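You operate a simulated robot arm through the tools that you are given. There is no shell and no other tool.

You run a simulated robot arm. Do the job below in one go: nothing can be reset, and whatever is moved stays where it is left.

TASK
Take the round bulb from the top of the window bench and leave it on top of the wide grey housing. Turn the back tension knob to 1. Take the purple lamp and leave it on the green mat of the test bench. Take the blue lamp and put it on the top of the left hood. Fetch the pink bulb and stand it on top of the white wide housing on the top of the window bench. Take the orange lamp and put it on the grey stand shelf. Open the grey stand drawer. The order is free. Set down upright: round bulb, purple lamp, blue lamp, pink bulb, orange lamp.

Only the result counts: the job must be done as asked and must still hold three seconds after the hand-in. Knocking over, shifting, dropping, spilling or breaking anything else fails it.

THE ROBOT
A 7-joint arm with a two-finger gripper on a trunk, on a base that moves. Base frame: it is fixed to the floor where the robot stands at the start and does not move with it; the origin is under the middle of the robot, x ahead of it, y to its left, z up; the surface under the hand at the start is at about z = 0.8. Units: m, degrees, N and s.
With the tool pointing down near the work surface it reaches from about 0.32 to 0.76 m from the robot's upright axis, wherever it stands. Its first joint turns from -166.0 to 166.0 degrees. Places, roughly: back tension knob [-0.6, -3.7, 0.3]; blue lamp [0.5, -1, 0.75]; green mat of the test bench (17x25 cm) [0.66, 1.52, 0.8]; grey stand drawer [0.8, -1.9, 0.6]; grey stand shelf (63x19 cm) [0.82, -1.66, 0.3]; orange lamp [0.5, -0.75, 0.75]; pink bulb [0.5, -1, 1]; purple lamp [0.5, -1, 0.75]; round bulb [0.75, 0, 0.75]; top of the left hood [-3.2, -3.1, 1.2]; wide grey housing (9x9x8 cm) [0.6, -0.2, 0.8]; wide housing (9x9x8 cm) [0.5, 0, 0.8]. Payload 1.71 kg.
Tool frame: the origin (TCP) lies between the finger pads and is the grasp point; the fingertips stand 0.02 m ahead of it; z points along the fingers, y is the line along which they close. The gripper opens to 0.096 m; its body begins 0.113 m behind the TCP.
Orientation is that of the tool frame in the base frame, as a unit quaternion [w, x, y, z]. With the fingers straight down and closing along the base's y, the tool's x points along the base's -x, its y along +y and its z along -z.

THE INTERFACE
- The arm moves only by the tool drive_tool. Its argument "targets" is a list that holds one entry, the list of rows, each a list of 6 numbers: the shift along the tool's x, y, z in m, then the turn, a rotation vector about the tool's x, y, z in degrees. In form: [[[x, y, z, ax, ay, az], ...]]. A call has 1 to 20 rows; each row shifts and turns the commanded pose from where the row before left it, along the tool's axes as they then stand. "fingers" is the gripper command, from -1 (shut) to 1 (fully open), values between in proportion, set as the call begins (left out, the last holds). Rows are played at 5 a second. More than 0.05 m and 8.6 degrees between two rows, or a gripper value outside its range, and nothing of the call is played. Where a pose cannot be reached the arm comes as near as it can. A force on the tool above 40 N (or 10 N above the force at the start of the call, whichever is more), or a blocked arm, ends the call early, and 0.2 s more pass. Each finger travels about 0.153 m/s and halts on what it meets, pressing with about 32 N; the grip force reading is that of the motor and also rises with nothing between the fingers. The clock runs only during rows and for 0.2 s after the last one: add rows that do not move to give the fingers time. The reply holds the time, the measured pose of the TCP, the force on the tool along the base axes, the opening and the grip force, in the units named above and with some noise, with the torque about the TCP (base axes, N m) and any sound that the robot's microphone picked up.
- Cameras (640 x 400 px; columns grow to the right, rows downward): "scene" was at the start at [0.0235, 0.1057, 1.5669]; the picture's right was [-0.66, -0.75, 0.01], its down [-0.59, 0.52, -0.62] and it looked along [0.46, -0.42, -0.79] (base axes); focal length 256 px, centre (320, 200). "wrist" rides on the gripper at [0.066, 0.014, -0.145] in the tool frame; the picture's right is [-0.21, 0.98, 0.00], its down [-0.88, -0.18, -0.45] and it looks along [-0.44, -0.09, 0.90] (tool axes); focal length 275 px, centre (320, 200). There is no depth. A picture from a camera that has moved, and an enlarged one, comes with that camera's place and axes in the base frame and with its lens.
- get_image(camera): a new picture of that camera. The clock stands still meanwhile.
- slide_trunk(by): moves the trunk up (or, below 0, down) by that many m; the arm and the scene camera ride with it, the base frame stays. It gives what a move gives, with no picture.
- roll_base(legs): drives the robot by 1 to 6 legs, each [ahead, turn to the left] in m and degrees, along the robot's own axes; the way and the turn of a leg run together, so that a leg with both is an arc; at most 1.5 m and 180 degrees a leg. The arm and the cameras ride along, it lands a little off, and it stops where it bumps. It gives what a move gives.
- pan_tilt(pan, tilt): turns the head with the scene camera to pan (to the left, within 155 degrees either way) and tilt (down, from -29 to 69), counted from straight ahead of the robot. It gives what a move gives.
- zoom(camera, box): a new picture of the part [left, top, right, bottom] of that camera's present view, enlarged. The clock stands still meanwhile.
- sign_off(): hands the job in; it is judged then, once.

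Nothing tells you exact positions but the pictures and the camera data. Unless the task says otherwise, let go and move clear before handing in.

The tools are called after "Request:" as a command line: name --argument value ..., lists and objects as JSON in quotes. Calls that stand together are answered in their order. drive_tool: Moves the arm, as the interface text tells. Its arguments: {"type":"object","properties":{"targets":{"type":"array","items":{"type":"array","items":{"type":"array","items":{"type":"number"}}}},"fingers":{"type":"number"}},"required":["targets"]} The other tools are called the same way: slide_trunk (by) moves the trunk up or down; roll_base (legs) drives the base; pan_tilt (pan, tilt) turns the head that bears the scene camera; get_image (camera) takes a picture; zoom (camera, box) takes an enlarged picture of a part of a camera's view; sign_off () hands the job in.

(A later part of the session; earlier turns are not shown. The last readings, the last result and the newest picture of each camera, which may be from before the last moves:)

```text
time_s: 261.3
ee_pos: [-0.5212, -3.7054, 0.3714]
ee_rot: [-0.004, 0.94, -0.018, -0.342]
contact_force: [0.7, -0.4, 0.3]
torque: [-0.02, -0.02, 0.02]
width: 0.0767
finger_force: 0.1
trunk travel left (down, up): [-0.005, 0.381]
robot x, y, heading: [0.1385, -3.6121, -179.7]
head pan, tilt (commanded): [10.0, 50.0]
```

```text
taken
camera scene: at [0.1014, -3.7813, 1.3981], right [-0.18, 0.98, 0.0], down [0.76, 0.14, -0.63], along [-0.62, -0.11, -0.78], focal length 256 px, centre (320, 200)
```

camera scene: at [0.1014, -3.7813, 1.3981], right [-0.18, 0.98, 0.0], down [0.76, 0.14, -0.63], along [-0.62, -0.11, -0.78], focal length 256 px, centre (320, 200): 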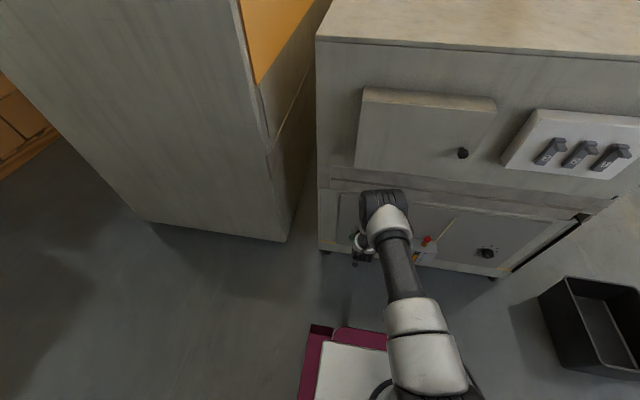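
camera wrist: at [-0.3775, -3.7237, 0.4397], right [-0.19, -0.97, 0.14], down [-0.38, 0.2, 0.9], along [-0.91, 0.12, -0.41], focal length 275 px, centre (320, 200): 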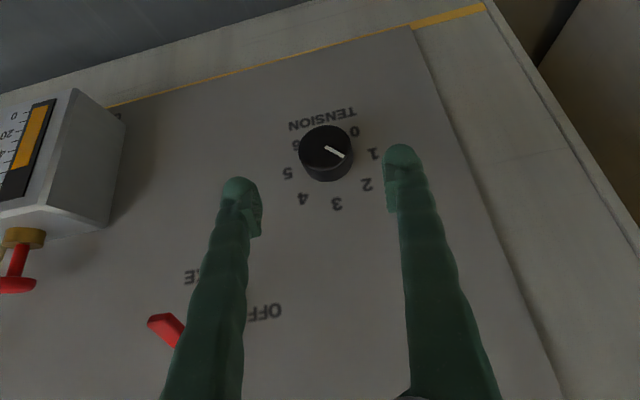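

The knob sits between the open fingers, axis at about (y -3.708, z 0.312). I move in along the finger line.

Request:
drive_tool --targets '[[[0, 0.0013, 0.0235, 0, 0, 0], [0, 0.0013, 0.0235, 0, 0, 0], [0, 0.0013, 0.0215, 0, 0, 0], [0, 0, 0, 0, 0, 0]]]' --fingers 0.6

Request:
get_image --camera "wrist"

```text
time_s: 262.3
ee_pos: [-0.5664, -3.709, 0.3197]
ee_rot: [-0.005, 0.939, -0.018, -0.343]
contact_force: [0.9, 0.1, 0.6]
torque: [0.02, -0.01, 0.0]
width: 0.0768
finger_force: 0.0
trunk travel left (down, up): [-0.005, 0.381]
robot x, y, heading: [0.1397, -3.6152, -179.7]
head pan, tilt (commanded): [10.0, 50.0]
```

```text
taken
camera wrist: at [-0.4229, -3.7269, 0.388], right [-0.19, -0.97, 0.14], down [-0.38, 0.2, 0.9], along [-0.91, 0.12, -0.41], focal length 275 px, centre (320, 200)
```

wrist: 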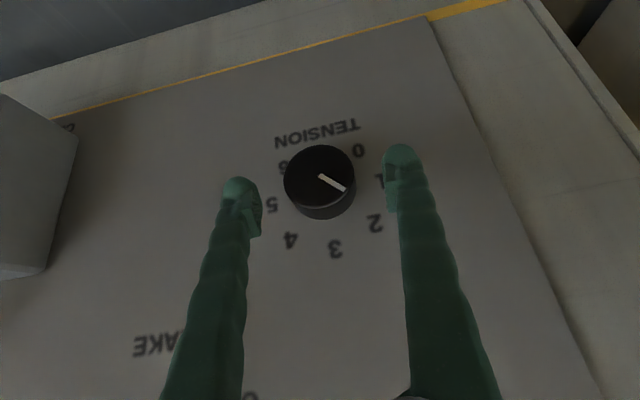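

The knob is centred and its pointer is exactly on 2. I close on it.

Request:
drive_tool --targets '[[[0, 0, 0, 0, 0, 0], [0, 0, 0, 0, 0, 0], [0, 0, 0, 0, 0, 0], [0, 0, 0, 0, 0, 0]]]' --fingers -1

Request:
get_image --camera "wrist"

```text
time_s: 263.3
ee_pos: [-0.5645, -3.7076, 0.321]
ee_rot: [-0.005, 0.939, -0.018, -0.344]
contact_force: [17.9, 7.2, 17.1]
torque: [0.13, -0.07, -0.17]
width: 0.0386
finger_force: 34.7
trunk travel left (down, up): [-0.005, 0.381]
robot x, y, heading: [0.1411, -3.6168, -180.2]
head pan, tilt (commanded): [10.0, 50.0]
```

```text
taken
camera wrist: at [-0.4221, -3.7262, 0.3889], right [-0.19, -0.97, 0.14], down [-0.38, 0.2, 0.9], along [-0.91, 0.12, -0.41], focal length 275 px, centre (320, 200)
```

wrist: 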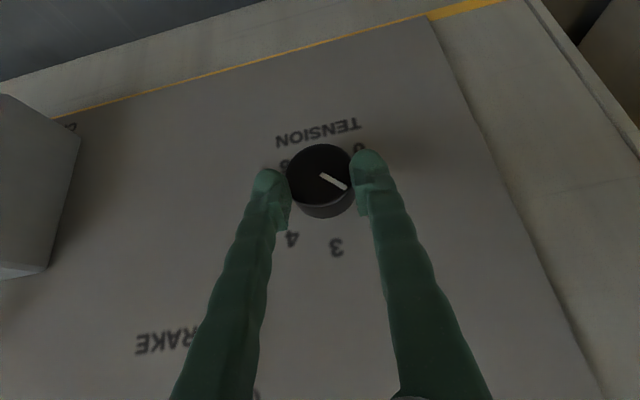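

The grip is on (3.9 cm), with some push against the panel. I ease back 3 mm along the finger line.

Request:
drive_tool --targets '[[[0, 0, -0.003, 0, 0, 0], [0, 0, 0, 0, 0, 0]]]'

```text
time_s: 263.9
ee_pos: [-0.5637, -3.7073, 0.3218]
ee_rot: [-0.006, 0.939, -0.018, -0.342]
contact_force: [13.0, 10.0, 11.6]
torque: [0.22, 0.04, -0.23]
width: 0.0353
finger_force: 35.1
trunk travel left (down, up): [-0.005, 0.381]
robot x, y, heading: [0.1399, -3.612, -179.8]
head pan, tilt (commanded): [10.0, 50.0]
```

The pads sit above the knob's axis and slip upwards. I open, go 1.2 cm lower and grip again.

Request:
drive_tool --targets '[[[0, 0, 0, 0, 0, 0], [0, 0, 0, 0, 0, 0], [0.0043, 0, 0.0043, 0, 0, 0], [0.0043, 0, 0.0043, 0, 0, 0], [0, 0, 0, 0, 0, 0]]]' --fingers 0.6

Request:
get_image --camera "wrist"

```text
time_s: 265.1
ee_pos: [-0.5639, -3.7112, 0.3098]
ee_rot: [-0.004, 0.939, -0.018, -0.343]
contact_force: [0.4, -0.4, -0.3]
torque: [0.0, 0.02, 0.0]
width: 0.0767
finger_force: 0.0
trunk travel left (down, up): [-0.005, 0.381]
robot x, y, heading: [0.1395, -3.6134, -179.8]
head pan, tilt (commanded): [10.0, 50.0]
```

```text
taken
camera wrist: at [-0.4206, -3.7293, 0.3782], right [-0.19, -0.97, 0.14], down [-0.38, 0.2, 0.9], along [-0.91, 0.12, -0.41], focal length 275 px, centre (320, 200)
```

wrist: 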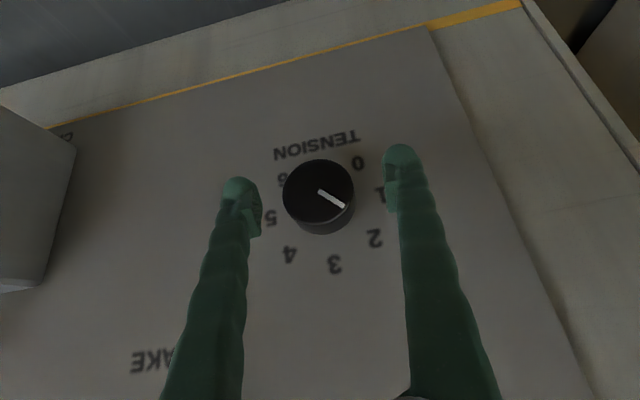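

The knob axis is at z about 0.306. Now the pads straddle it properly; I close again.

Request:
drive_tool --targets '[[[0, 0, 0, 0, 0, 0], [0, 0, 0, 0, 0, 0], [0, 0, 0, 0, 0, 0], [0, 0, 0, 0, 0, 0]]]' --fingers -1

Request:
get_image --camera "wrist"

```text
time_s: 266.1
ee_pos: [-0.5598, -3.7111, 0.3063]
ee_rot: [-0.005, 0.942, -0.018, -0.336]
contact_force: [34.7, -11.2, -4.1]
torque: [-0.09, -0.28, 0.41]
width: 0.006
finger_force: 30.1
trunk travel left (down, up): [-0.005, 0.381]
robot x, y, heading: [0.1407, -3.6126, -180.0]
head pan, tilt (commanded): [10.0, 50.0]
```

```text
taken
camera wrist: at [-0.4167, -3.7302, 0.3764], right [-0.19, -0.97, 0.13], down [-0.39, 0.2, 0.9], along [-0.9, 0.12, -0.42], focal length 275 px, centre (320, 200)
```

wrist: 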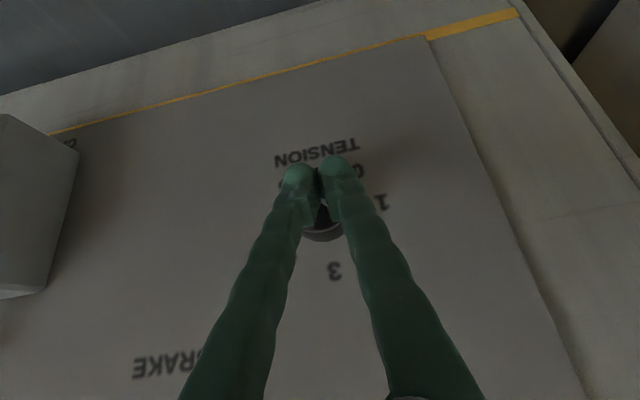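

The pads slid off the front edge because the last centimetre of the fingertips is recessed. I back off, open, and pitch the tool steeper (about 62 degrees) so that the pads themselves can straddle the knob.

Request:
drive_tool --targets '[[[0, 0, -0.03, 0, 0, 0], [0, 0, -0.04, 0, 0, 0], [0, 0, 0, 0, 0, 0]]]'

Request:
drive_tool --targets '[[[0, 0, 0, 0, 6, 0], [0, 0, 0, 0, 6, 0], [0, 0, 0, 0, 0, 0], [0, 0, 0, 0, 0, 0]]]' --fingers 0.6

Request:
get_image --camera "wrist"

Request:
zoom --camera "scene" --box '[320, 180, 440, 280]'

```text
time_s: 266.9
ee_pos: [-0.5185, -3.7074, 0.3636]
ee_rot: [-0.005, 0.939, -0.017, -0.343]
contact_force: [0.5, 0.0, -0.1]
torque: [-0.01, 0.02, 0.01]
width: 0.0004
finger_force: 29.5
trunk travel left (down, up): [-0.005, 0.381]
robot x, y, heading: [0.1369, -3.6128, -179.8]
head pan, tilt (commanded): [10.0, 50.0]
```

```text
time_s: 267.9
ee_pos: [-0.5163, -3.7088, 0.3633]
ee_rot: [-0.002, 0.97, -0.018, -0.242]
contact_force: [-0.1, -0.1, 0.1]
torque: [0.02, 0.0, -0.03]
width: 0.077
finger_force: 0.1
trunk travel left (down, up): [-0.005, 0.381]
robot x, y, heading: [0.1359, -3.6124, -179.5]
head pan, tilt (commanded): [10.0, 50.0]
```

```text
taken
camera wrist: at [-0.3922, -3.7278, 0.4607], right [-0.22, -0.97, 0.1], down [-0.56, 0.21, 0.8], along [-0.8, 0.12, -0.59], focal length 275 px, centre (320, 200)
```

wrist: 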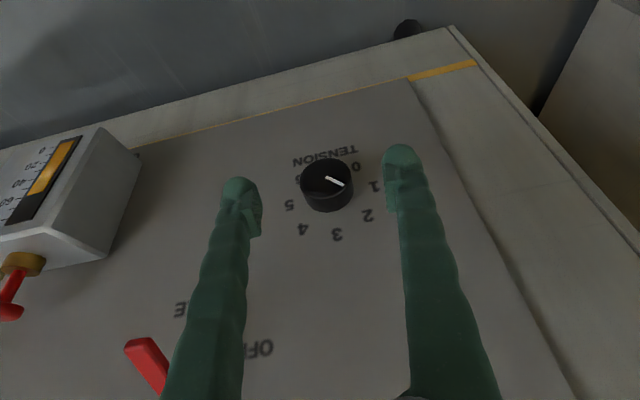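

```text
4.00 times, centred on (380, 230) of scene
camera zoom: at [0.1014, -3.7814, 1.3981], right [-0.18, 0.98, 0.0], down [0.76, 0.14, -0.63], along [-0.62, -0.11, -0.78], focal length 1022 px, centre (80, 80)
```

zoom: 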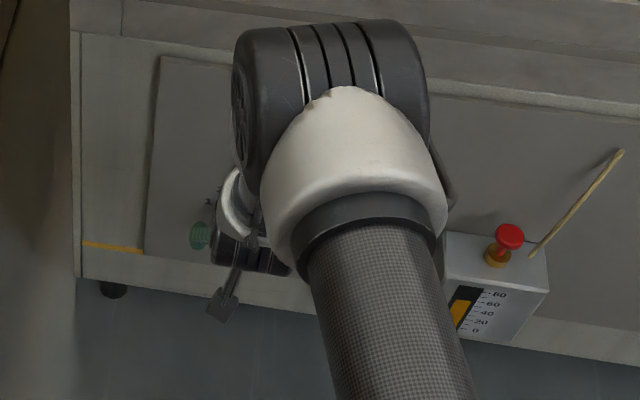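

The knob is visible between the fingers at about (y -3.710, z 0.310). I line up and move in at the steeper angle.

Request:
drive_tool --targets '[[[-0.0241, 0.003, 0, 0, 0, 0], [0, 0, 0.025, 0, 0, 0], [0, 0, 0.025, 0, 0, 0], [0, 0, 0, 0, 0, 0], [0, 0, 0, 0, 0, 0]]]' --fingers 0.6

Request:
get_image --camera "wrist"

```text
time_s: 269.1
ee_pos: [-0.5642, -3.7128, 0.3336]
ee_rot: [-0.002, 0.97, -0.018, -0.242]
contact_force: [0.7, 0.1, 0.1]
torque: [-0.03, 0.01, -0.03]
width: 0.0769
finger_force: 0.0
trunk travel left (down, up): [-0.005, 0.381]
robot x, y, heading: [0.1374, -3.6117, -179.9]
head pan, tilt (commanded): [10.0, 50.0]
```

```text
taken
camera wrist: at [-0.438, -3.7306, 0.4298], right [-0.22, -0.97, 0.1], down [-0.56, 0.21, 0.8], along [-0.8, 0.12, -0.59], focal length 275 px, centre (320, 200)
```

wrist: 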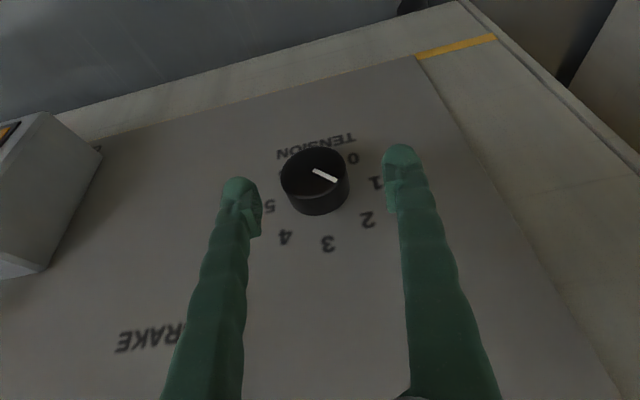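

The knob axis reads about (y -3.7095, z 0.312). I go in the last 2 cm and close.

Request:
drive_tool --targets '[[[0.0015, -0.0015, 0.0115, 0, 0, 0], [0.0015, -0.0015, 0.0115, 0, 0, 0], [0, 0, 0, 0, 0, 0]]]' --fingers 0.6

Request:
drive_tool --targets '[[[0, 0, 0, 0, 0, 0], [0, 0, 0, 0, 0, 0], [0, 0, 0, 0, 0, 0]]]' --fingers -1

Request:
get_image --camera "wrist"

```text
time_s: 269.9
ee_pos: [-0.5712, -3.7095, 0.3093]
ee_rot: [-0.003, 0.97, -0.018, -0.242]
contact_force: [-0.4, -0.6, -0.7]
torque: [0.01, -0.03, 0.03]
width: 0.0768
finger_force: 0.0
trunk travel left (down, up): [-0.005, 0.381]
robot x, y, heading: [0.1396, -3.6148, -180.0]
head pan, tilt (commanded): [10.0, 50.0]
```

```text
time_s: 270.7
ee_pos: [-0.5712, -3.7071, 0.3094]
ee_rot: [-0.005, 0.97, -0.019, -0.242]
contact_force: [0.9, 23.9, 1.9]
torque: [0.21, -0.02, -0.16]
width: 0.0461
finger_force: 35.2
trunk travel left (down, up): [-0.005, 0.381]
robot x, y, heading: [0.1386, -3.613, -179.7]
head pan, tilt (commanded): [10.0, 50.0]
```

```text
taken
camera wrist: at [-0.445, -3.7255, 0.4063], right [-0.22, -0.97, 0.1], down [-0.56, 0.21, 0.8], along [-0.8, 0.12, -0.59], focal length 275 px, centre (320, 200)
```

wrist: 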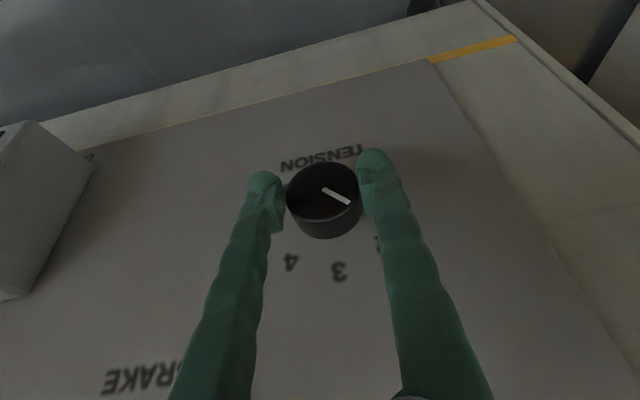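

Full grip on the knob (4.6 cm) but pushed 2 to 3 mm sideways; I relieve that first.

Request:
drive_tool --targets '[[[0, -0.0025, 0, 0, 0, 0], [0, 0, 0, 0, 0, 0]]]'

```text
time_s: 271.3
ee_pos: [-0.5702, -3.7072, 0.3086]
ee_rot: [-0.001, 0.97, -0.018, -0.242]
contact_force: [7.0, 20.6, 7.0]
torque: [0.21, -0.2, -0.47]
width: 0.0456
finger_force: 35.0
trunk travel left (down, up): [-0.005, 0.381]
robot x, y, heading: [0.14, -3.6106, -179.7]
head pan, tilt (commanded): [10.0, 50.0]
```

Request:
drive_tool --targets '[[[0, -0.0025, 0, 0, 0, 0], [0, 0, 0, 0, 0, 0]]]'

```text
time_s: 271.9
ee_pos: [-0.5706, -3.7066, 0.3101]
ee_rot: [-0.001, 0.97, -0.018, -0.242]
contact_force: [13.4, 8.6, 13.5]
torque: [0.07, -0.42, -0.16]
width: 0.046
finger_force: 35.2
trunk travel left (down, up): [-0.005, 0.381]
robot x, y, heading: [0.1399, -3.6096, -179.9]
head pan, tilt (commanded): [10.0, 50.0]
```

Now I turn about the knob's axis: 45 degrees counter-clockwise as seen from the front, in six steps.

Request:
drive_tool --targets '[[[0, 0, 0, 6.615, -0.27, -3.52], [0, 0, 0, 6.615, -0.27, -3.52], [0, 0, 0, 0, 0, 0]]]'

Request:
get_image --camera "wrist"

```text
time_s: 272.7
ee_pos: [-0.5718, -3.7092, 0.3079]
ee_rot: [-0.128, 0.961, 0.016, -0.244]
contact_force: [8.1, -13.7, 8.5]
torque: [-0.08, 0.44, 0.62]
width: 0.0461
finger_force: 34.8
trunk travel left (down, up): [-0.005, 0.381]
robot x, y, heading: [0.1386, -3.6144, -180.0]
head pan, tilt (commanded): [10.0, 50.0]
```

```text
taken
camera wrist: at [-0.4456, -3.7511, 0.3973], right [-0.21, -0.96, -0.15], down [-0.56, -0.01, 0.83], along [-0.8, 0.26, -0.53], focal length 275 px, centre (320, 200)
```

wrist: 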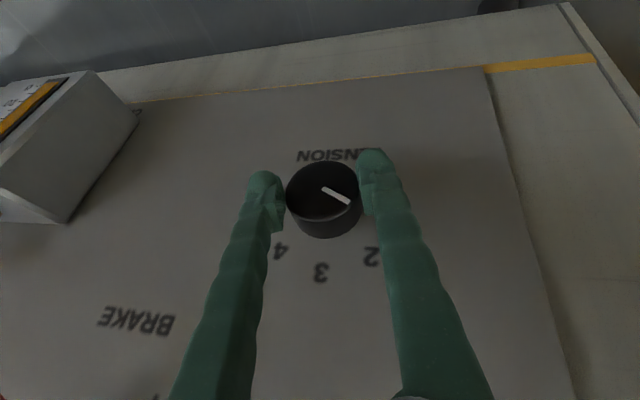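

The knob turns with the hand. I go on with the remaining 30 degrees.

Request:
drive_tool --targets '[[[0, 0, 0, 6.615, -0.27, -3.52], [0, 0, 0, 6.615, -0.27, -3.52], [0, 0, 0, 0, 0, 0]]]'

Request:
drive_tool --targets '[[[0, 0, 0, 6.615, -0.27, -3.52], [0, 0, 0, 6.615, -0.27, -3.52], [0, 0, 0, 0, 0, 0]]]'

Request:
get_image --camera "wrist"

Request:
get_image --camera "scene"

```text
time_s: 273.5
ee_pos: [-0.5746, -3.7095, 0.3066]
ee_rot: [-0.253, 0.936, 0.046, -0.24]
contact_force: [16.0, -30.6, -0.5]
torque: [-0.16, 0.01, 0.74]
width: 0.046
finger_force: 35.2
trunk travel left (down, up): [-0.005, 0.381]
robot x, y, heading: [0.1422, -3.6161, -179.7]
head pan, tilt (commanded): [10.0, 50.0]
```

```text
time_s: 274.1
ee_pos: [-0.5697, -3.7175, 0.3183]
ee_rot: [-0.249, 0.934, 0.047, -0.252]
contact_force: [9.4, -18.0, -0.2]
torque: [-0.33, 0.54, 0.05]
width: 0.042
finger_force: 35.1
out of reach, approached as far as the arm can: row 1, 2
trunk travel left (down, up): [-0.005, 0.381]
robot x, y, heading: [0.139, -3.6128, -179.5]
head pan, tilt (commanded): [10.0, 50.0]
stopped in row 2: the force on the tool passed its limit at 66 N (the readings are from after the stop); the commanded pose is now the measured one
```

```text
taken
camera wrist: at [-0.4411, -3.7792, 0.391], right [-0.21, -0.9, -0.39], down [-0.53, -0.22, 0.82], along [-0.82, 0.38, -0.43], focal length 275 px, centre (320, 200)
```

wrist: 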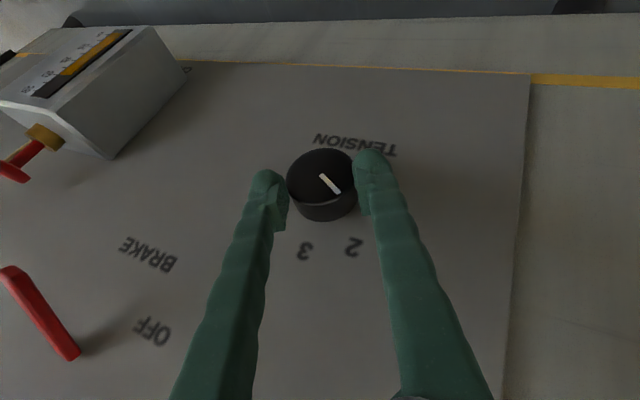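

```text
taken
camera scene: at [0.1031, -3.7816, 1.3982], right [-0.18, 0.98, 0.0], down [0.76, 0.14, -0.63], along [-0.62, -0.12, -0.78], focal length 256 px, centre (320, 200)
```

scene: 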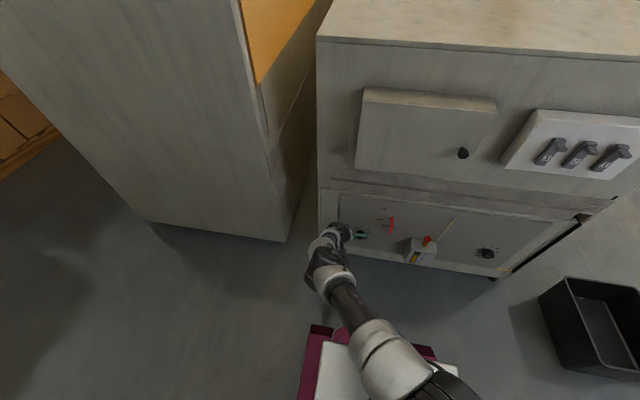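

The arm hit a reach limit after about 30 degrees. I let go, back off a little and look where the pointer stands.

Request:
drive_tool --targets '[[[0, 0, 0, 0, 0, 0], [0, 0, 0, 0, 0, 0], [0, 0, -0.03, 0, 0, 0], [0, 0, -0.03, 0, 0, 0], [0, 0, 0, 0, 0, 0]]]' --fingers 0.6

Request:
get_image --camera "wrist"

Request:
zoom --camera "scene" --box '[325, 200, 405, 260]'

```text
time_s: 275.3
ee_pos: [-0.5384, -3.738, 0.3644]
ee_rot: [-0.253, 0.933, 0.047, -0.25]
contact_force: [0.1, -0.4, -0.2]
torque: [0.03, -0.01, 0.0]
width: 0.0766
finger_force: 0.1
trunk travel left (down, up): [-0.005, 0.381]
robot x, y, heading: [0.1383, -3.6121, -179.4]
head pan, tilt (commanded): [10.0, 50.0]
```

```text
taken
camera wrist: at [-0.4098, -3.8012, 0.4362], right [-0.22, -0.89, -0.39], down [-0.54, -0.23, 0.81], along [-0.81, 0.39, -0.43], focal length 275 px, centre (320, 200)
```

wrist: 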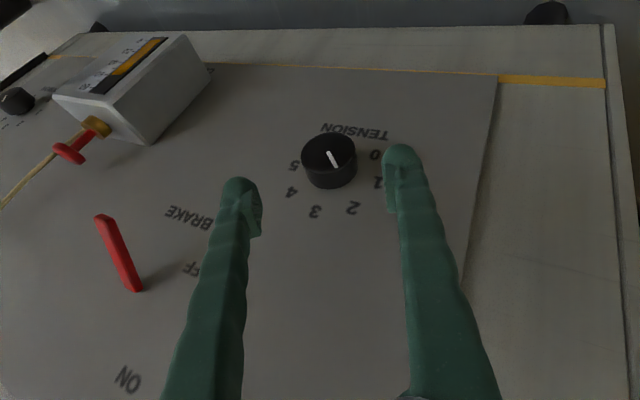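

```text
6.67 times, centred on (365, 230) of scene
camera zoom: at [0.1019, -3.7815, 1.3981], right [-0.18, 0.98, 0.0], down [0.76, 0.14, -0.63], along [-0.62, -0.11, -0.78], focal length 1704 px, centre (20, 0)
```

zoom: 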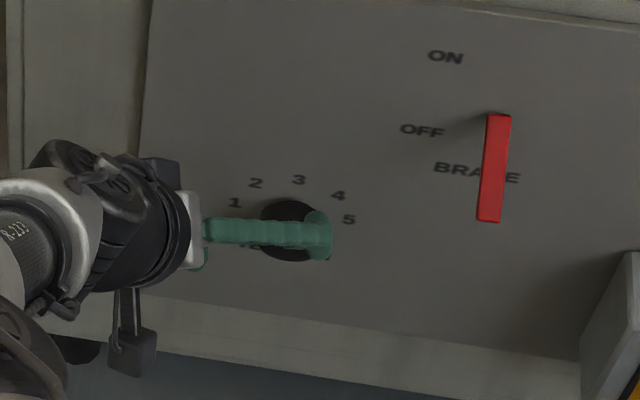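

The knob has detents and sprang back to 2, since the hand only carried it about 20 degrees before the limit. I will start with the hand swung to the other side (-25 degrees) so that the full 45 degrees fits; first I back off and swing the tool.

Request:
drive_tool --targets '[[[0.026, -0.0115, -0.0345, 0, 0, 0], [0, 0, 0, -6.09, 0.27, 3.43], [0, 0, 0, -6.09, 0.27, 3.43], [0, 0, 0, -6.09, 0.27, 3.43], [0, 0, 0, -6.09, 0.27, 3.43], [0, 0, 0, -6.09, 0.27, 3.43], [0, 0, 0, -6.09, 0.27, 3.43], [0, 0, 0, -6.09, 0.27, 3.43], [0, 0, 0, -6.09, 0.27, 3.43], [0, 0, 0, 0, 0, 0]]]' --fingers 0.6

Request:
get_image --camera "wrist"

Request:
get_image --camera "scene"

```text
time_s: 277.5
ee_pos: [-0.5005, -3.7346, 0.3851]
ee_rot: [0.215, 0.943, -0.076, -0.243]
contact_force: [-0.4, 0.2, -0.9]
torque: [-0.02, -0.04, 0.01]
width: 0.0768
finger_force: 0.0
trunk travel left (down, up): [-0.005, 0.381]
robot x, y, heading: [0.1395, -3.6108, -179.6]
head pan, tilt (commanded): [10.0, 50.0]
```

```text
taken
camera wrist: at [-0.3714, -3.7111, 0.4768], right [-0.22, -0.83, 0.52], down [-0.54, 0.55, 0.64], along [-0.82, -0.14, -0.56], focal length 275 px, centre (320, 200)
```

wrist: 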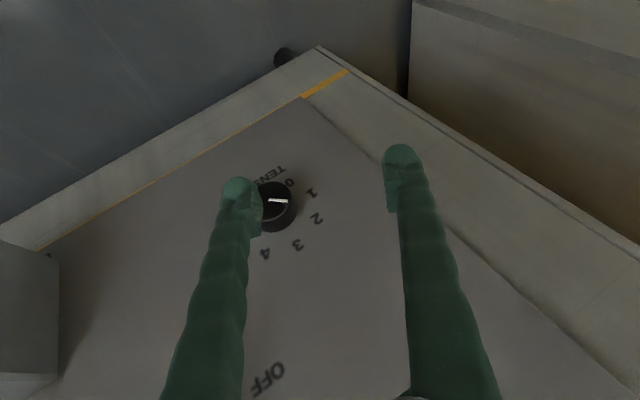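

```text
taken
camera scene: at [0.1015, -3.7809, 1.3982], right [-0.18, 0.98, 0.0], down [0.76, 0.14, -0.63], along [-0.62, -0.12, -0.78], focal length 256 px, centre (320, 200)
```

scene: 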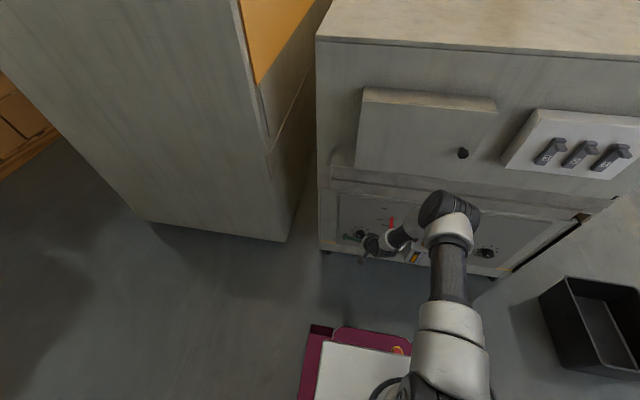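

The hand now leans to the window side. I shift sideways first, then line up in front of the knob.

Request:
drive_tool --targets '[[[0, -0.0285, 0, 0, 0, 0], [0, -0.0285, 0, 0, 0, 0], [-0.0349, 0, 0, 0, 0, 0], [0, 0, 0.0283, 0, 0, 0], [0, 0, 0, 0, 0, 0]]]' --fingers 0.6

Request:
get_image --camera "wrist"

Request:
zoom --camera "scene" --box '[325, 190, 485, 290]'

```text
time_s: 278.7
ee_pos: [-0.5424, -3.6844, 0.3527]
ee_rot: [0.215, 0.943, -0.075, -0.242]
contact_force: [0.4, 0.2, -0.1]
torque: [-0.01, -0.02, -0.04]
width: 0.0769
finger_force: 0.1
trunk travel left (down, up): [-0.005, 0.381]
robot x, y, heading: [0.1444, -3.614, -180.0]
head pan, tilt (commanded): [10.0, 50.0]
```

```text
taken
camera wrist: at [-0.4142, -3.6595, 0.4446], right [-0.22, -0.83, 0.52], down [-0.54, 0.55, 0.64], along [-0.81, -0.14, -0.56], focal length 275 px, centre (320, 200)
```

wrist: 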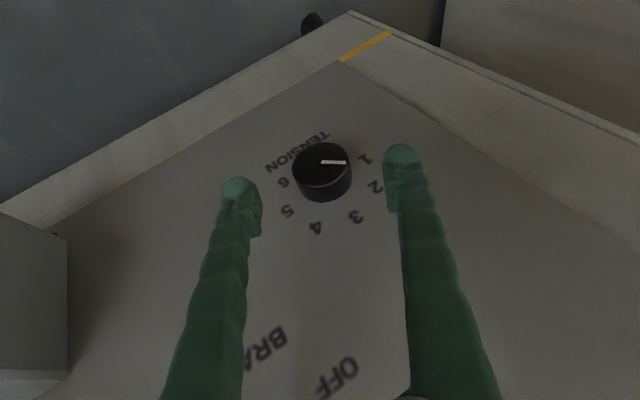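

```text
4.00 times, centred on (405, 240) of scene
camera zoom: at [0.1014, -3.7813, 1.3981], right [-0.18, 0.98, 0.0], down [0.76, 0.14, -0.63], along [-0.62, -0.12, -0.78], focal length 1022 px, centre (-20, 40)
```

zoom: 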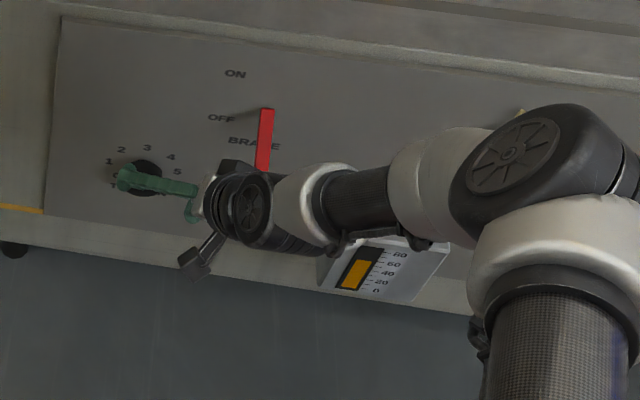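

The hand clears the brake lever by a few centimetres. I move in 6 cm along the finger line.

Request:
drive_tool --targets '[[[0, 0, 0.02, 0, 0, 0], [0, 0, 0.02, 0, 0, 0], [0, 0, 0.02, 0, 0, 0], [0, 0, 0, 0, 0, 0]]]' --fingers 0.6

Request:
get_image --camera "wrist"

```text
time_s: 279.7
ee_pos: [-0.572, -3.7066, 0.3017]
ee_rot: [0.215, 0.943, -0.076, -0.241]
contact_force: [0.1, -0.2, -0.2]
torque: [0.01, -0.02, 0.01]
width: 0.0767
finger_force: 0.1
trunk travel left (down, up): [-0.005, 0.381]
robot x, y, heading: [0.1393, -3.6188, -179.6]
head pan, tilt (commanded): [10.0, 50.0]
```

```text
taken
camera wrist: at [-0.444, -3.6816, 0.3945], right [-0.22, -0.83, 0.52], down [-0.54, 0.55, 0.64], along [-0.81, -0.14, -0.56], focal length 275 px, centre (320, 200)
```

wrist: 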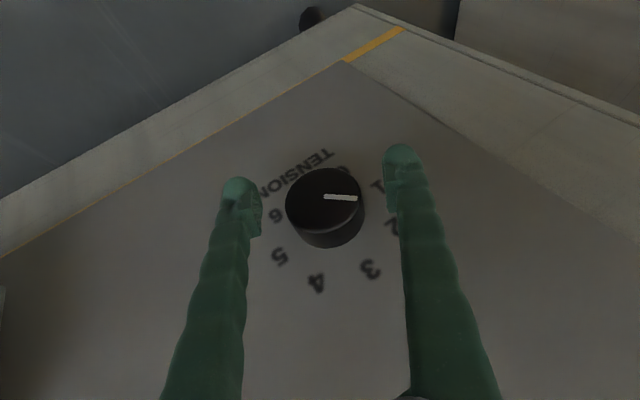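

The knob is centred between the pads. I close.

Request:
drive_tool --targets '[[[0, 0, 0, 0, 0, 0], [0, 0, 0, 0, 0, 0], [0, 0, 0, 0, 0, 0]]]' --fingers -1

```text
time_s: 280.5
ee_pos: [-0.5726, -3.7062, 0.3025]
ee_rot: [0.215, 0.943, -0.076, -0.242]
contact_force: [1.2, 3.9, -1.4]
torque: [0.03, 0.05, -0.06]
width: 0.0456
finger_force: 35.1
trunk travel left (down, up): [-0.005, 0.381]
robot x, y, heading: [0.1406, -3.614, -179.7]
head pan, tilt (commanded): [10.0, 50.0]
```

A clean grip with hardly any side force. I turn in steps of 15 degrees.

Request:
drive_tool --targets '[[[0, 0, 0, 6.53, -0.29, -3.68], [0, 0, 0, 6.53, -0.29, -3.68], [0, 0, 0, 0, 0, 0]]]'

Request:
drive_tool --targets '[[[0, 0, 0, 6.53, -0.29, -3.68], [0, 0, 0, 6.53, -0.29, -3.68], [0, 0, 0, 0, 0, 0]]]'

Request:
get_image --camera "wrist"

```text
time_s: 281.3
ee_pos: [-0.573, -3.7064, 0.3023]
ee_rot: [0.088, 0.963, -0.043, -0.25]
contact_force: [-10.9, 11.6, -13.4]
torque: [0.03, 0.29, 0.18]
width: 0.0458
finger_force: 35.4
trunk travel left (down, up): [-0.005, 0.381]
robot x, y, heading: [0.1353, -3.6129, -179.7]
head pan, tilt (commanded): [10.0, 50.0]
```

```text
time_s: 282.1
ee_pos: [-0.5709, -3.7064, 0.3029]
ee_rot: [-0.039, 0.966, -0.011, -0.254]
contact_force: [-23.8, 21.3, -6.9]
torque: [0.08, 0.15, 0.08]
width: 0.0461
finger_force: 35.1
trunk travel left (down, up): [-0.005, 0.381]
robot x, y, heading: [0.1402, -3.6152, -179.7]
head pan, tilt (commanded): [10.0, 50.0]
```

```text
taken
camera wrist: at [-0.4439, -3.7327, 0.3956], right [-0.22, -0.98, 0.04], down [-0.54, 0.15, 0.83], along [-0.81, 0.16, -0.56], focal length 275 px, centre (320, 200)
```

wrist: 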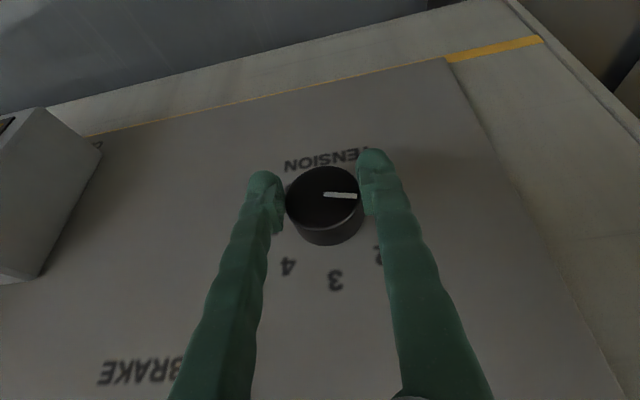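

The pointer follows the hand. I relieve the side force a little and turn the remaining 15 degrees.

Request:
drive_tool --targets '[[[-0.0017, -0.0019, 0.0011, 0, 0, 0], [0, 0, 0, 0, 0, 0]]]'

Request:
drive_tool --targets '[[[0, 0, 0, 6.53, -0.29, -3.68], [0, 0, 0, 0, 0, 0]]]'

Request:
drive_tool --targets '[[[0, 0, 0, 6.53, -0.29, -3.68], [0, 0, 0, 0, 0, 0]]]'

Request:
get_image --camera "wrist"

```text
time_s: 282.7
ee_pos: [-0.5724, -3.7068, 0.3034]
ee_rot: [-0.036, 0.967, -0.011, -0.253]
contact_force: [-4.9, 18.1, 5.6]
torque: [0.11, -0.04, -0.17]
width: 0.0463
finger_force: 34.8
trunk travel left (down, up): [-0.005, 0.381]
robot x, y, heading: [0.1382, -3.6142, -179.8]
head pan, tilt (commanded): [10.0, 50.0]
```

```text
time_s: 283.3
ee_pos: [-0.5722, -3.7079, 0.3026]
ee_rot: [-0.1, 0.962, 0.007, -0.254]
contact_force: [-2.0, 12.4, 8.4]
torque: [0.12, 0.28, 0.27]
width: 0.0458
finger_force: 35.3
trunk travel left (down, up): [-0.005, 0.381]
robot x, y, heading: [0.1388, -3.6134, -179.8]
head pan, tilt (commanded): [10.0, 50.0]
```

```text
time_s: 283.9
ee_pos: [-0.571, -3.7075, 0.3022]
ee_rot: [-0.163, 0.954, 0.023, -0.252]
contact_force: [10.9, 10.6, 16.7]
torque: [0.1, -0.08, -0.01]
width: 0.046
finger_force: 34.9
trunk travel left (down, up): [-0.005, 0.381]
robot x, y, heading: [0.1373, -3.6147, -179.8]
head pan, tilt (commanded): [10.0, 50.0]
```

```text
taken
camera wrist: at [-0.444, -3.7564, 0.3858], right [-0.22, -0.95, -0.22], down [-0.54, -0.07, 0.84], along [-0.81, 0.3, -0.5], focal length 275 px, centre (320, 200)
```

wrist: 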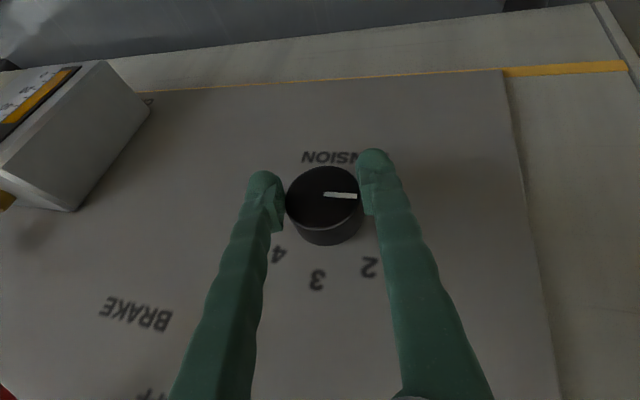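

45 degrees done with no slip. I open, back off and look at the pointer.

Request:
drive_tool --targets '[[[0, 0, 0, 0, 0, 0], [0, 0, 0, 0, 0, 0], [0, 0, -0.03, 0, 0, 0], [0, 0, -0.03, 0, 0, 0], [0, 0, 0, 0, 0, 0]]]' --fingers 0.6

Request:
get_image --camera "wrist"

```text
time_s: 285.1
ee_pos: [-0.5432, -3.7254, 0.3525]
ee_rot: [-0.162, 0.953, 0.024, -0.254]
contact_force: [-0.3, 0.2, 0.6]
torque: [-0.04, -0.01, -0.02]
width: 0.0769
finger_force: 0.0
trunk travel left (down, up): [-0.005, 0.381]
robot x, y, heading: [0.1409, -3.6163, -179.5]
head pan, tilt (commanded): [10.0, 50.0]
```

```text
taken
camera wrist: at [-0.4143, -3.7737, 0.4354], right [-0.22, -0.95, -0.22], down [-0.54, -0.07, 0.84], along [-0.81, 0.3, -0.5], focal length 275 px, centre (320, 200)
```

wrist: 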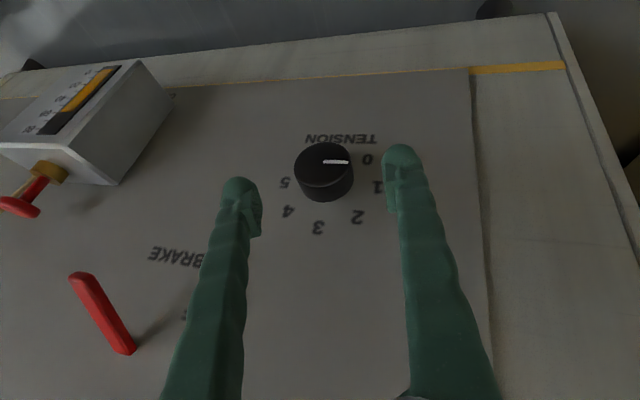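

The pointer now lies on 1. I withdraw, swing the tool back, and raise the arm and trunk to the travelling posture.

Request:
drive_tool --targets '[[[0, 0, -0.04, 0, 0, 0], [0, 0, -0.04, 0, 0, 0], [0, 0, 0, -5.84, 0.27, 3.28], [0, 0, 0, -5.84, 0.27, 3.28], [0, 0, 0, -5.84, 0.27, 3.28], [0, 0, -0.04, 0, 0, 0], [0, 0, -0.04, 0, 0, 0], [0, 0, 0, 0, 0, 0]]]'

Request:
slide_trunk --by 0.17

Request:
get_image --camera "wrist"

Request:
zoom --camera "scene" --box '[320, 180, 440, 280]'

```text
time_s: 286.9
ee_pos: [-0.4622, -3.7519, 0.4901]
ee_rot: [0.007, 0.967, -0.021, -0.253]
contact_force: [0.5, -0.2, 0.2]
torque: [-0.02, 0.01, 0.01]
width: 0.0766
finger_force: 0.0
trunk travel left (down, up): [-0.005, 0.381]
robot x, y, heading: [0.14, -3.6118, -179.7]
head pan, tilt (commanded): [10.0, 50.0]
```

```text
time_s: 288.8
ee_pos: [-0.4629, -3.7519, 0.66]
ee_rot: [0.006, 0.967, -0.021, -0.253]
contact_force: [0.3, 0.2, 0.0]
torque: [0.02, 0.02, 0.01]
width: 0.0769
finger_force: 0.0
trunk travel left (down, up): [-0.175, 0.211]
robot x, y, heading: [0.1418, -3.6157, -179.6]
head pan, tilt (commanded): [10.0, 50.0]
```

```text
taken
camera wrist: at [-0.3353, -3.7674, 0.7542], right [-0.22, -0.97, 0.12], down [-0.54, 0.22, 0.81], along [-0.81, 0.11, -0.57], focal length 275 px, centre (320, 200)
```

wrist: 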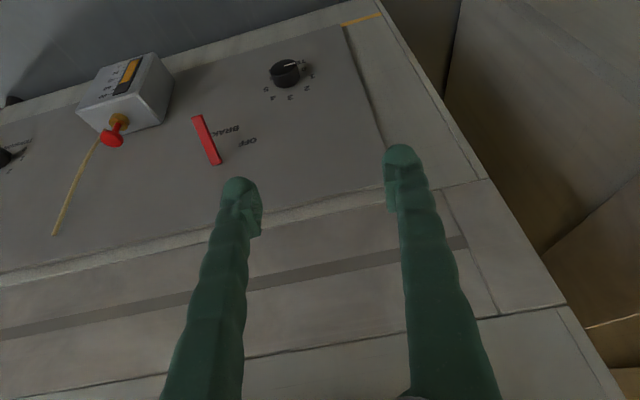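

```text
4.00 times, centred on (380, 230) of scene
camera zoom: at [0.0987, -3.7815, 1.5682], right [-0.18, 0.98, 0.0], down [0.76, 0.14, -0.63], along [-0.62, -0.11, -0.78], focal length 1022 px, centre (80, 80)
```

zoom: 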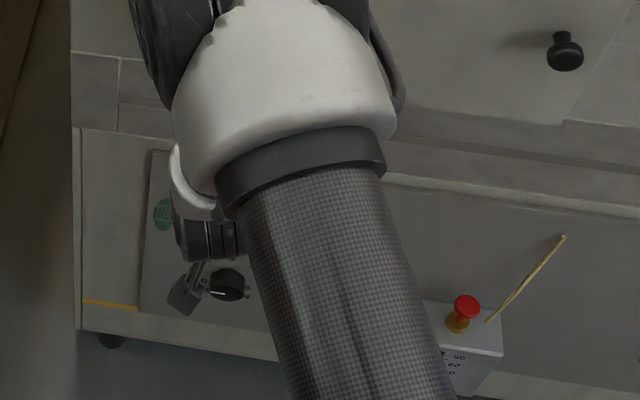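

I zoom in on the dial once more, then back the base away.

Request:
zoom --camera "wrist" --box '[240, 40, 340, 120]'

Request:
roll_base --legs '[[-0.08, 0]]'

```text
5.00 times, centred on (290, 80) of wrist
camera zoom: at [-0.3353, -3.7674, 0.7542], right [-0.22, -0.97, 0.12], down [-0.54, 0.22, 0.81], along [-0.81, 0.11, -0.57], focal length 1376 px, centre (470, 800)
```

zoom: 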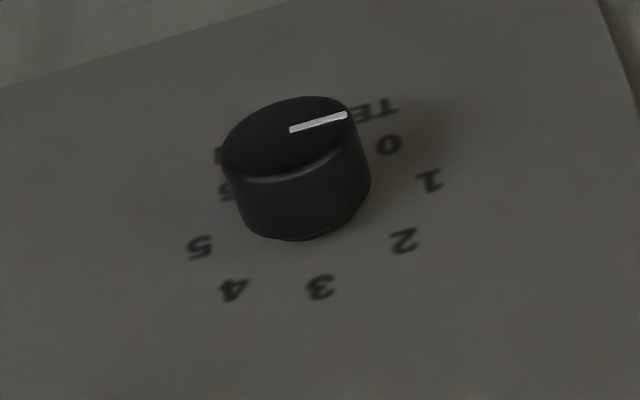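

```text
time_s: 289.9
ee_pos: [-0.3814, -3.7514, 0.6611]
ee_rot: [0.007, 0.967, -0.021, -0.254]
contact_force: [1.8, -0.3, -0.6]
torque: [0.02, 0.02, -0.03]
width: 0.0768
finger_force: 0.1
trunk travel left (down, up): [-0.175, 0.211]
robot x, y, heading: [0.2194, -3.6136, -179.5]
head pan, tilt (commanded): [10.0, 50.0]
```

The pointer is on 1. Now I raise the arm and turn the tool straight down for the blue lamp.

Request:
drive_tool --targets '[[[-0.022, 0, -0.0392, 0, 0, 0], [-0.022, 0, -0.0392, 0, 0, 0], [-0.022, 0, -0.0392, 0, 0, 0], [-0.022, 0, -0.0392, 0, 0, 0], [-0.022, 0, -0.0392, 0, 0, 0], [-0.022, 0, -0.0392, 0, 0, 0], [-0.022, 0, -0.0392, 0, 0, 0], [-0.022, 0, -0.0392, 0, 0, 0], [-0.022, 0, -0.0392, 0, 0, 0], [-0.022, 0, -0.0392, 0, 0, 0], [0, 0, 0, 0, 7.35, 0], [0, 0, 0, 0, 7.35, 0], [0, 0, 0, 0, 7.35, 0], [0, 0, 0, 0, 7.35, 0], [0, 0, 0, 0, 0, 0]]]' --fingers 0.75

Request:
get_image --camera "scene"

```text
time_s: 293.1
ee_pos: [-0.3664, -3.7389, 1.1186]
ee_rot: [0.012, 1.0, -0.018, -0.006]
contact_force: [0.3, 0.3, -0.8]
torque: [0.02, -0.01, -0.03]
width: 0.0841
finger_force: 0.1
trunk travel left (down, up): [-0.175, 0.211]
robot x, y, heading: [0.218, -3.6119, -179.7]
head pan, tilt (commanded): [10.0, 50.0]
```

```text
taken
camera scene: at [0.1793, -3.7809, 1.5682], right [-0.18, 0.98, 0.0], down [0.76, 0.14, -0.63], along [-0.62, -0.12, -0.78], focal length 256 px, centre (320, 200)
```

scene: 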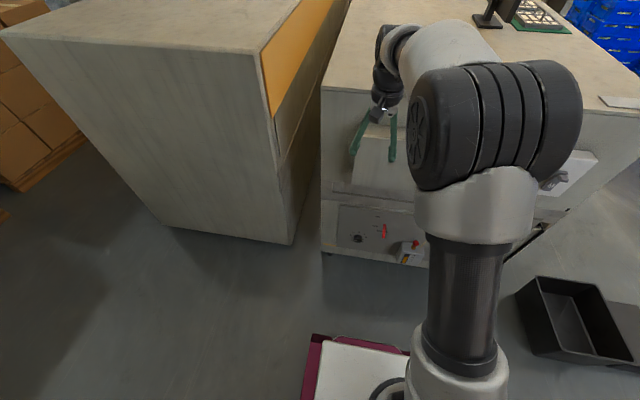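

The arm is up with the tool pointing down. I drive back to the rack: turn right, up the aisle, then slanting to the bench.

Request:
roll_base --legs '[[0, -88.3], [1.5, 0], [0, 15], [1.15, 0], [0, -107]]'

Request:
pan_tilt --pan 0 --tilt 55

Request:
get_image --camera "scene"

```text
time_s: 314.7
ee_pos: [0.1551, -0.5376, 1.1401]
ee_rot: [0.015, -0.481, 0.876, 0.024]
contact_force: [-1.0, -1.2, 2.3]
torque: [0.11, -0.07, 0.01]
width: 0.084
finger_force: 0.1
trunk travel left (down, up): [-0.175, 0.211]
robot x, y, heading: [-0.0162, -1.072, 59.8]
head pan, tilt (commanded): [10.0, 50.0]
stopped in leg 5: the robot was blocked; the commanded pose is now the measured one
```

```text
time_s: 315.4
ee_pos: [0.1588, -0.5305, 1.1341]
ee_rot: [0.012, -0.48, 0.877, 0.022]
contact_force: [0.6, 0.9, -1.1]
torque: [-0.08, 0.04, 0.01]
width: 0.0842
finger_force: 0.0
trunk travel left (down, up): [-0.175, 0.211]
robot x, y, heading: [-0.0191, -1.0711, 60.1]
head pan, tilt (commanded): [0.0, 55.0]
```

```text
taken
camera scene: at [-0.1304, -0.957, 1.5616], right [0.87, -0.5, 0.0], down [-0.41, -0.72, -0.56], along [0.28, 0.48, -0.83], focal length 256 px, centre (320, 200)
```

scene: 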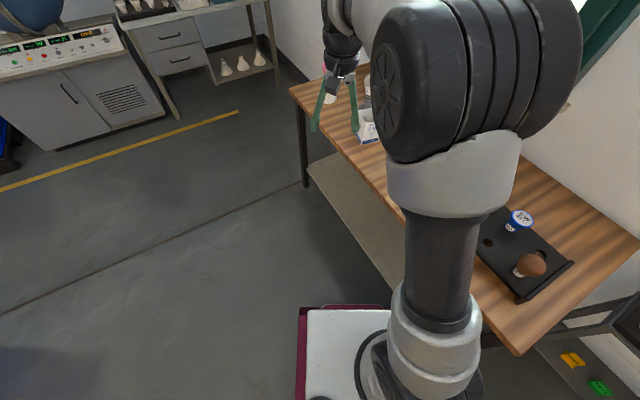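

The base bumped the bench's corner while turning because it had drifted about 15 cm. I back away and re-approach with more room, then check that nothing on the bench moved.

Request:
roll_base --legs '[[-0.22, 0], [0, 45], [0.33, 0]]'

Request:
get_image --camera "scene"

```text
time_s: 321.5
ee_pos: [-0.4706, -0.4354, 1.1344]
ee_rot: [-0.003, 0.78, -0.625, -0.025]
contact_force: [0.9, 0.4, -0.6]
torque: [-0.06, -0.04, 0.03]
width: 0.084
finger_force: 0.0
trunk travel left (down, up): [-0.175, 0.211]
robot x, y, heading: [-0.2173, -0.9443, 104.9]
head pan, tilt (commanded): [0.0, 55.0]
```

```text
taken
camera scene: at [-0.3734, -0.9414, 1.5616], right [0.97, 0.26, 0.0], down [0.21, -0.8, -0.56], along [-0.14, 0.54, -0.83], focal length 256 px, centre (320, 200)
```

scene: 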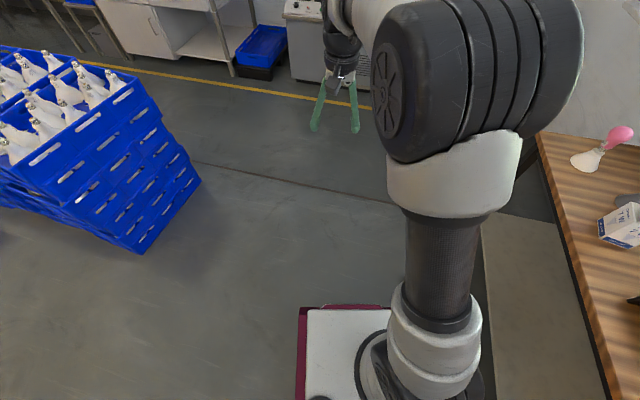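

Request:
roll_base --legs '[[0, -104.9]]'

Request:
get_image --camera "scene"

Request:
get_image --camera "wrist"

```text
time_s: 327.1
ee_pos: [0.3188, -0.8071, 1.1439]
ee_rot: [0.029, 0.003, 0.999, 0.014]
contact_force: [1.3, 0.7, -1.6]
torque: [0.0, -0.03, 0.05]
width: 0.0839
finger_force: 0.0
trunk travel left (down, up): [-0.175, 0.211]
robot x, y, heading: [-0.2179, -0.9363, 1.7]
head pan, tilt (commanded): [0.0, 55.0]
```

```text
taken
camera scene: at [-0.1806, -0.7773, 1.5617], right [0.03, -1.0, 0.0], down [-0.83, -0.03, -0.56], along [0.56, 0.02, -0.83], focal length 256 px, centre (320, 200)
```

scene: 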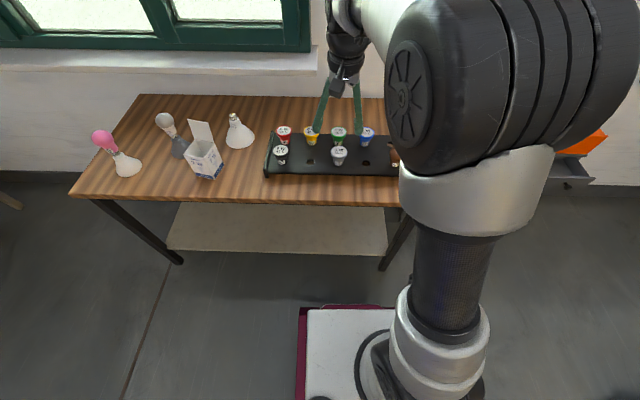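

```text
taken
camera wrist: at [0.2451, -0.796, 1.2847], right [0.21, 0.98, 0.04], down [0.85, -0.2, 0.49], along [0.49, -0.07, -0.87], focal length 275 px, centre (320, 200)
```

wrist: 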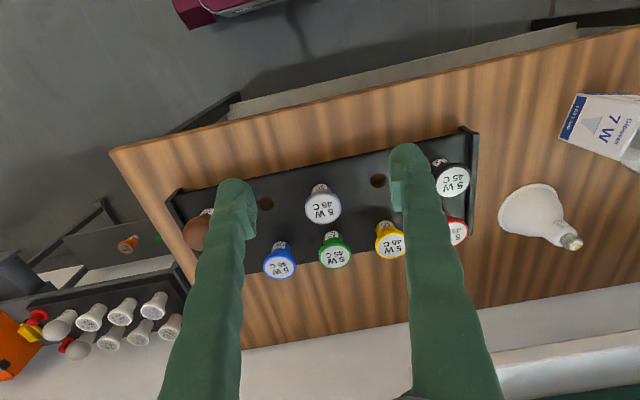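

All the lamps and both bulbs on the bench are where they were, upright. I drive ahead to the bench for the blue lamp.

Request:
roll_base --legs '[[0.18, -1.7]]'

Request:
drive_tool --targets '[[[0, 0, 0, 0, 0, 0], [0, 0, 0, 0, 0, 0], [0, 0, 0, 0, 0, 0]]]' --fingers 0.75

Request:
get_image --camera "scene"

Request:
get_image --camera "wrist"

```text
time_s: 328.7
ee_pos: [0.4796, -0.8159, 1.1534]
ee_rot: [0.039, 0.015, 0.999, 0.014]
contact_force: [-0.9, 0.0, 0.2]
torque: [0.01, -0.08, -0.02]
width: 0.0838
finger_force: 0.0
trunk travel left (down, up): [-0.175, 0.211]
robot x, y, heading: [-0.0374, -0.9308, 0.7]
head pan, tilt (commanded): [0.0, 55.0]
```

```text
time_s: 329.5
ee_pos: [0.4652, -0.8151, 1.1584]
ee_rot: [0.044, 0.014, 0.999, 0.014]
contact_force: [0.0, 0.4, 0.5]
torque: [-0.01, 0.04, 0.03]
width: 0.0837
finger_force: 0.1
trunk travel left (down, up): [-0.175, 0.211]
robot x, y, heading: [-0.0337, -0.9295, 0.6]
head pan, tilt (commanded): [0.0, 55.0]
```

```text
taken
camera scene: at [0.0022, -0.7744, 1.5616], right [0.01, -1.0, 0.0], down [-0.83, -0.01, -0.56], along [0.56, 0.0, -0.83], focal length 256 px, centre (320, 200)
```

scene: 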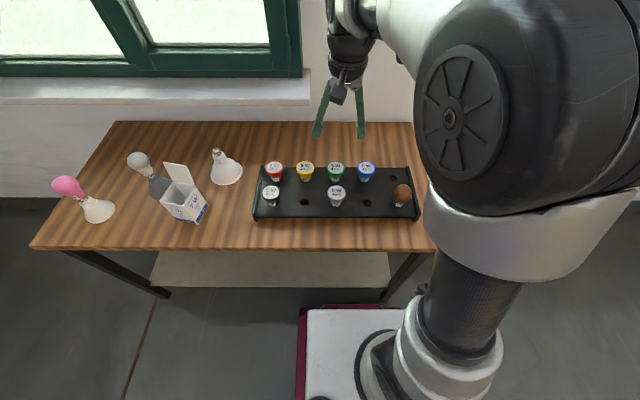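

```text
taken
camera wrist: at [0.3894, -0.8046, 1.298], right [0.23, 0.97, 0.05], down [0.83, -0.22, 0.51], along [0.51, -0.08, -0.86], focal length 275 px, centre (320, 200)
```

wrist: 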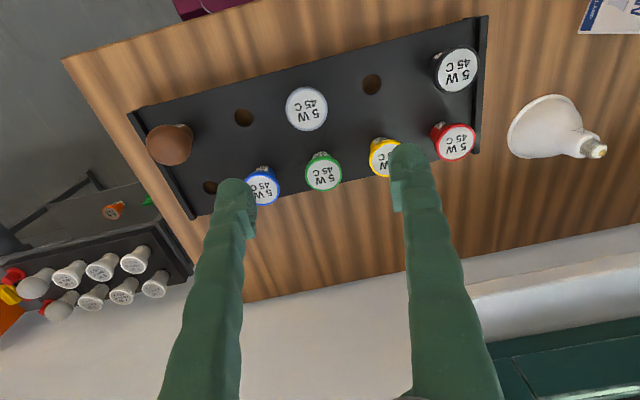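

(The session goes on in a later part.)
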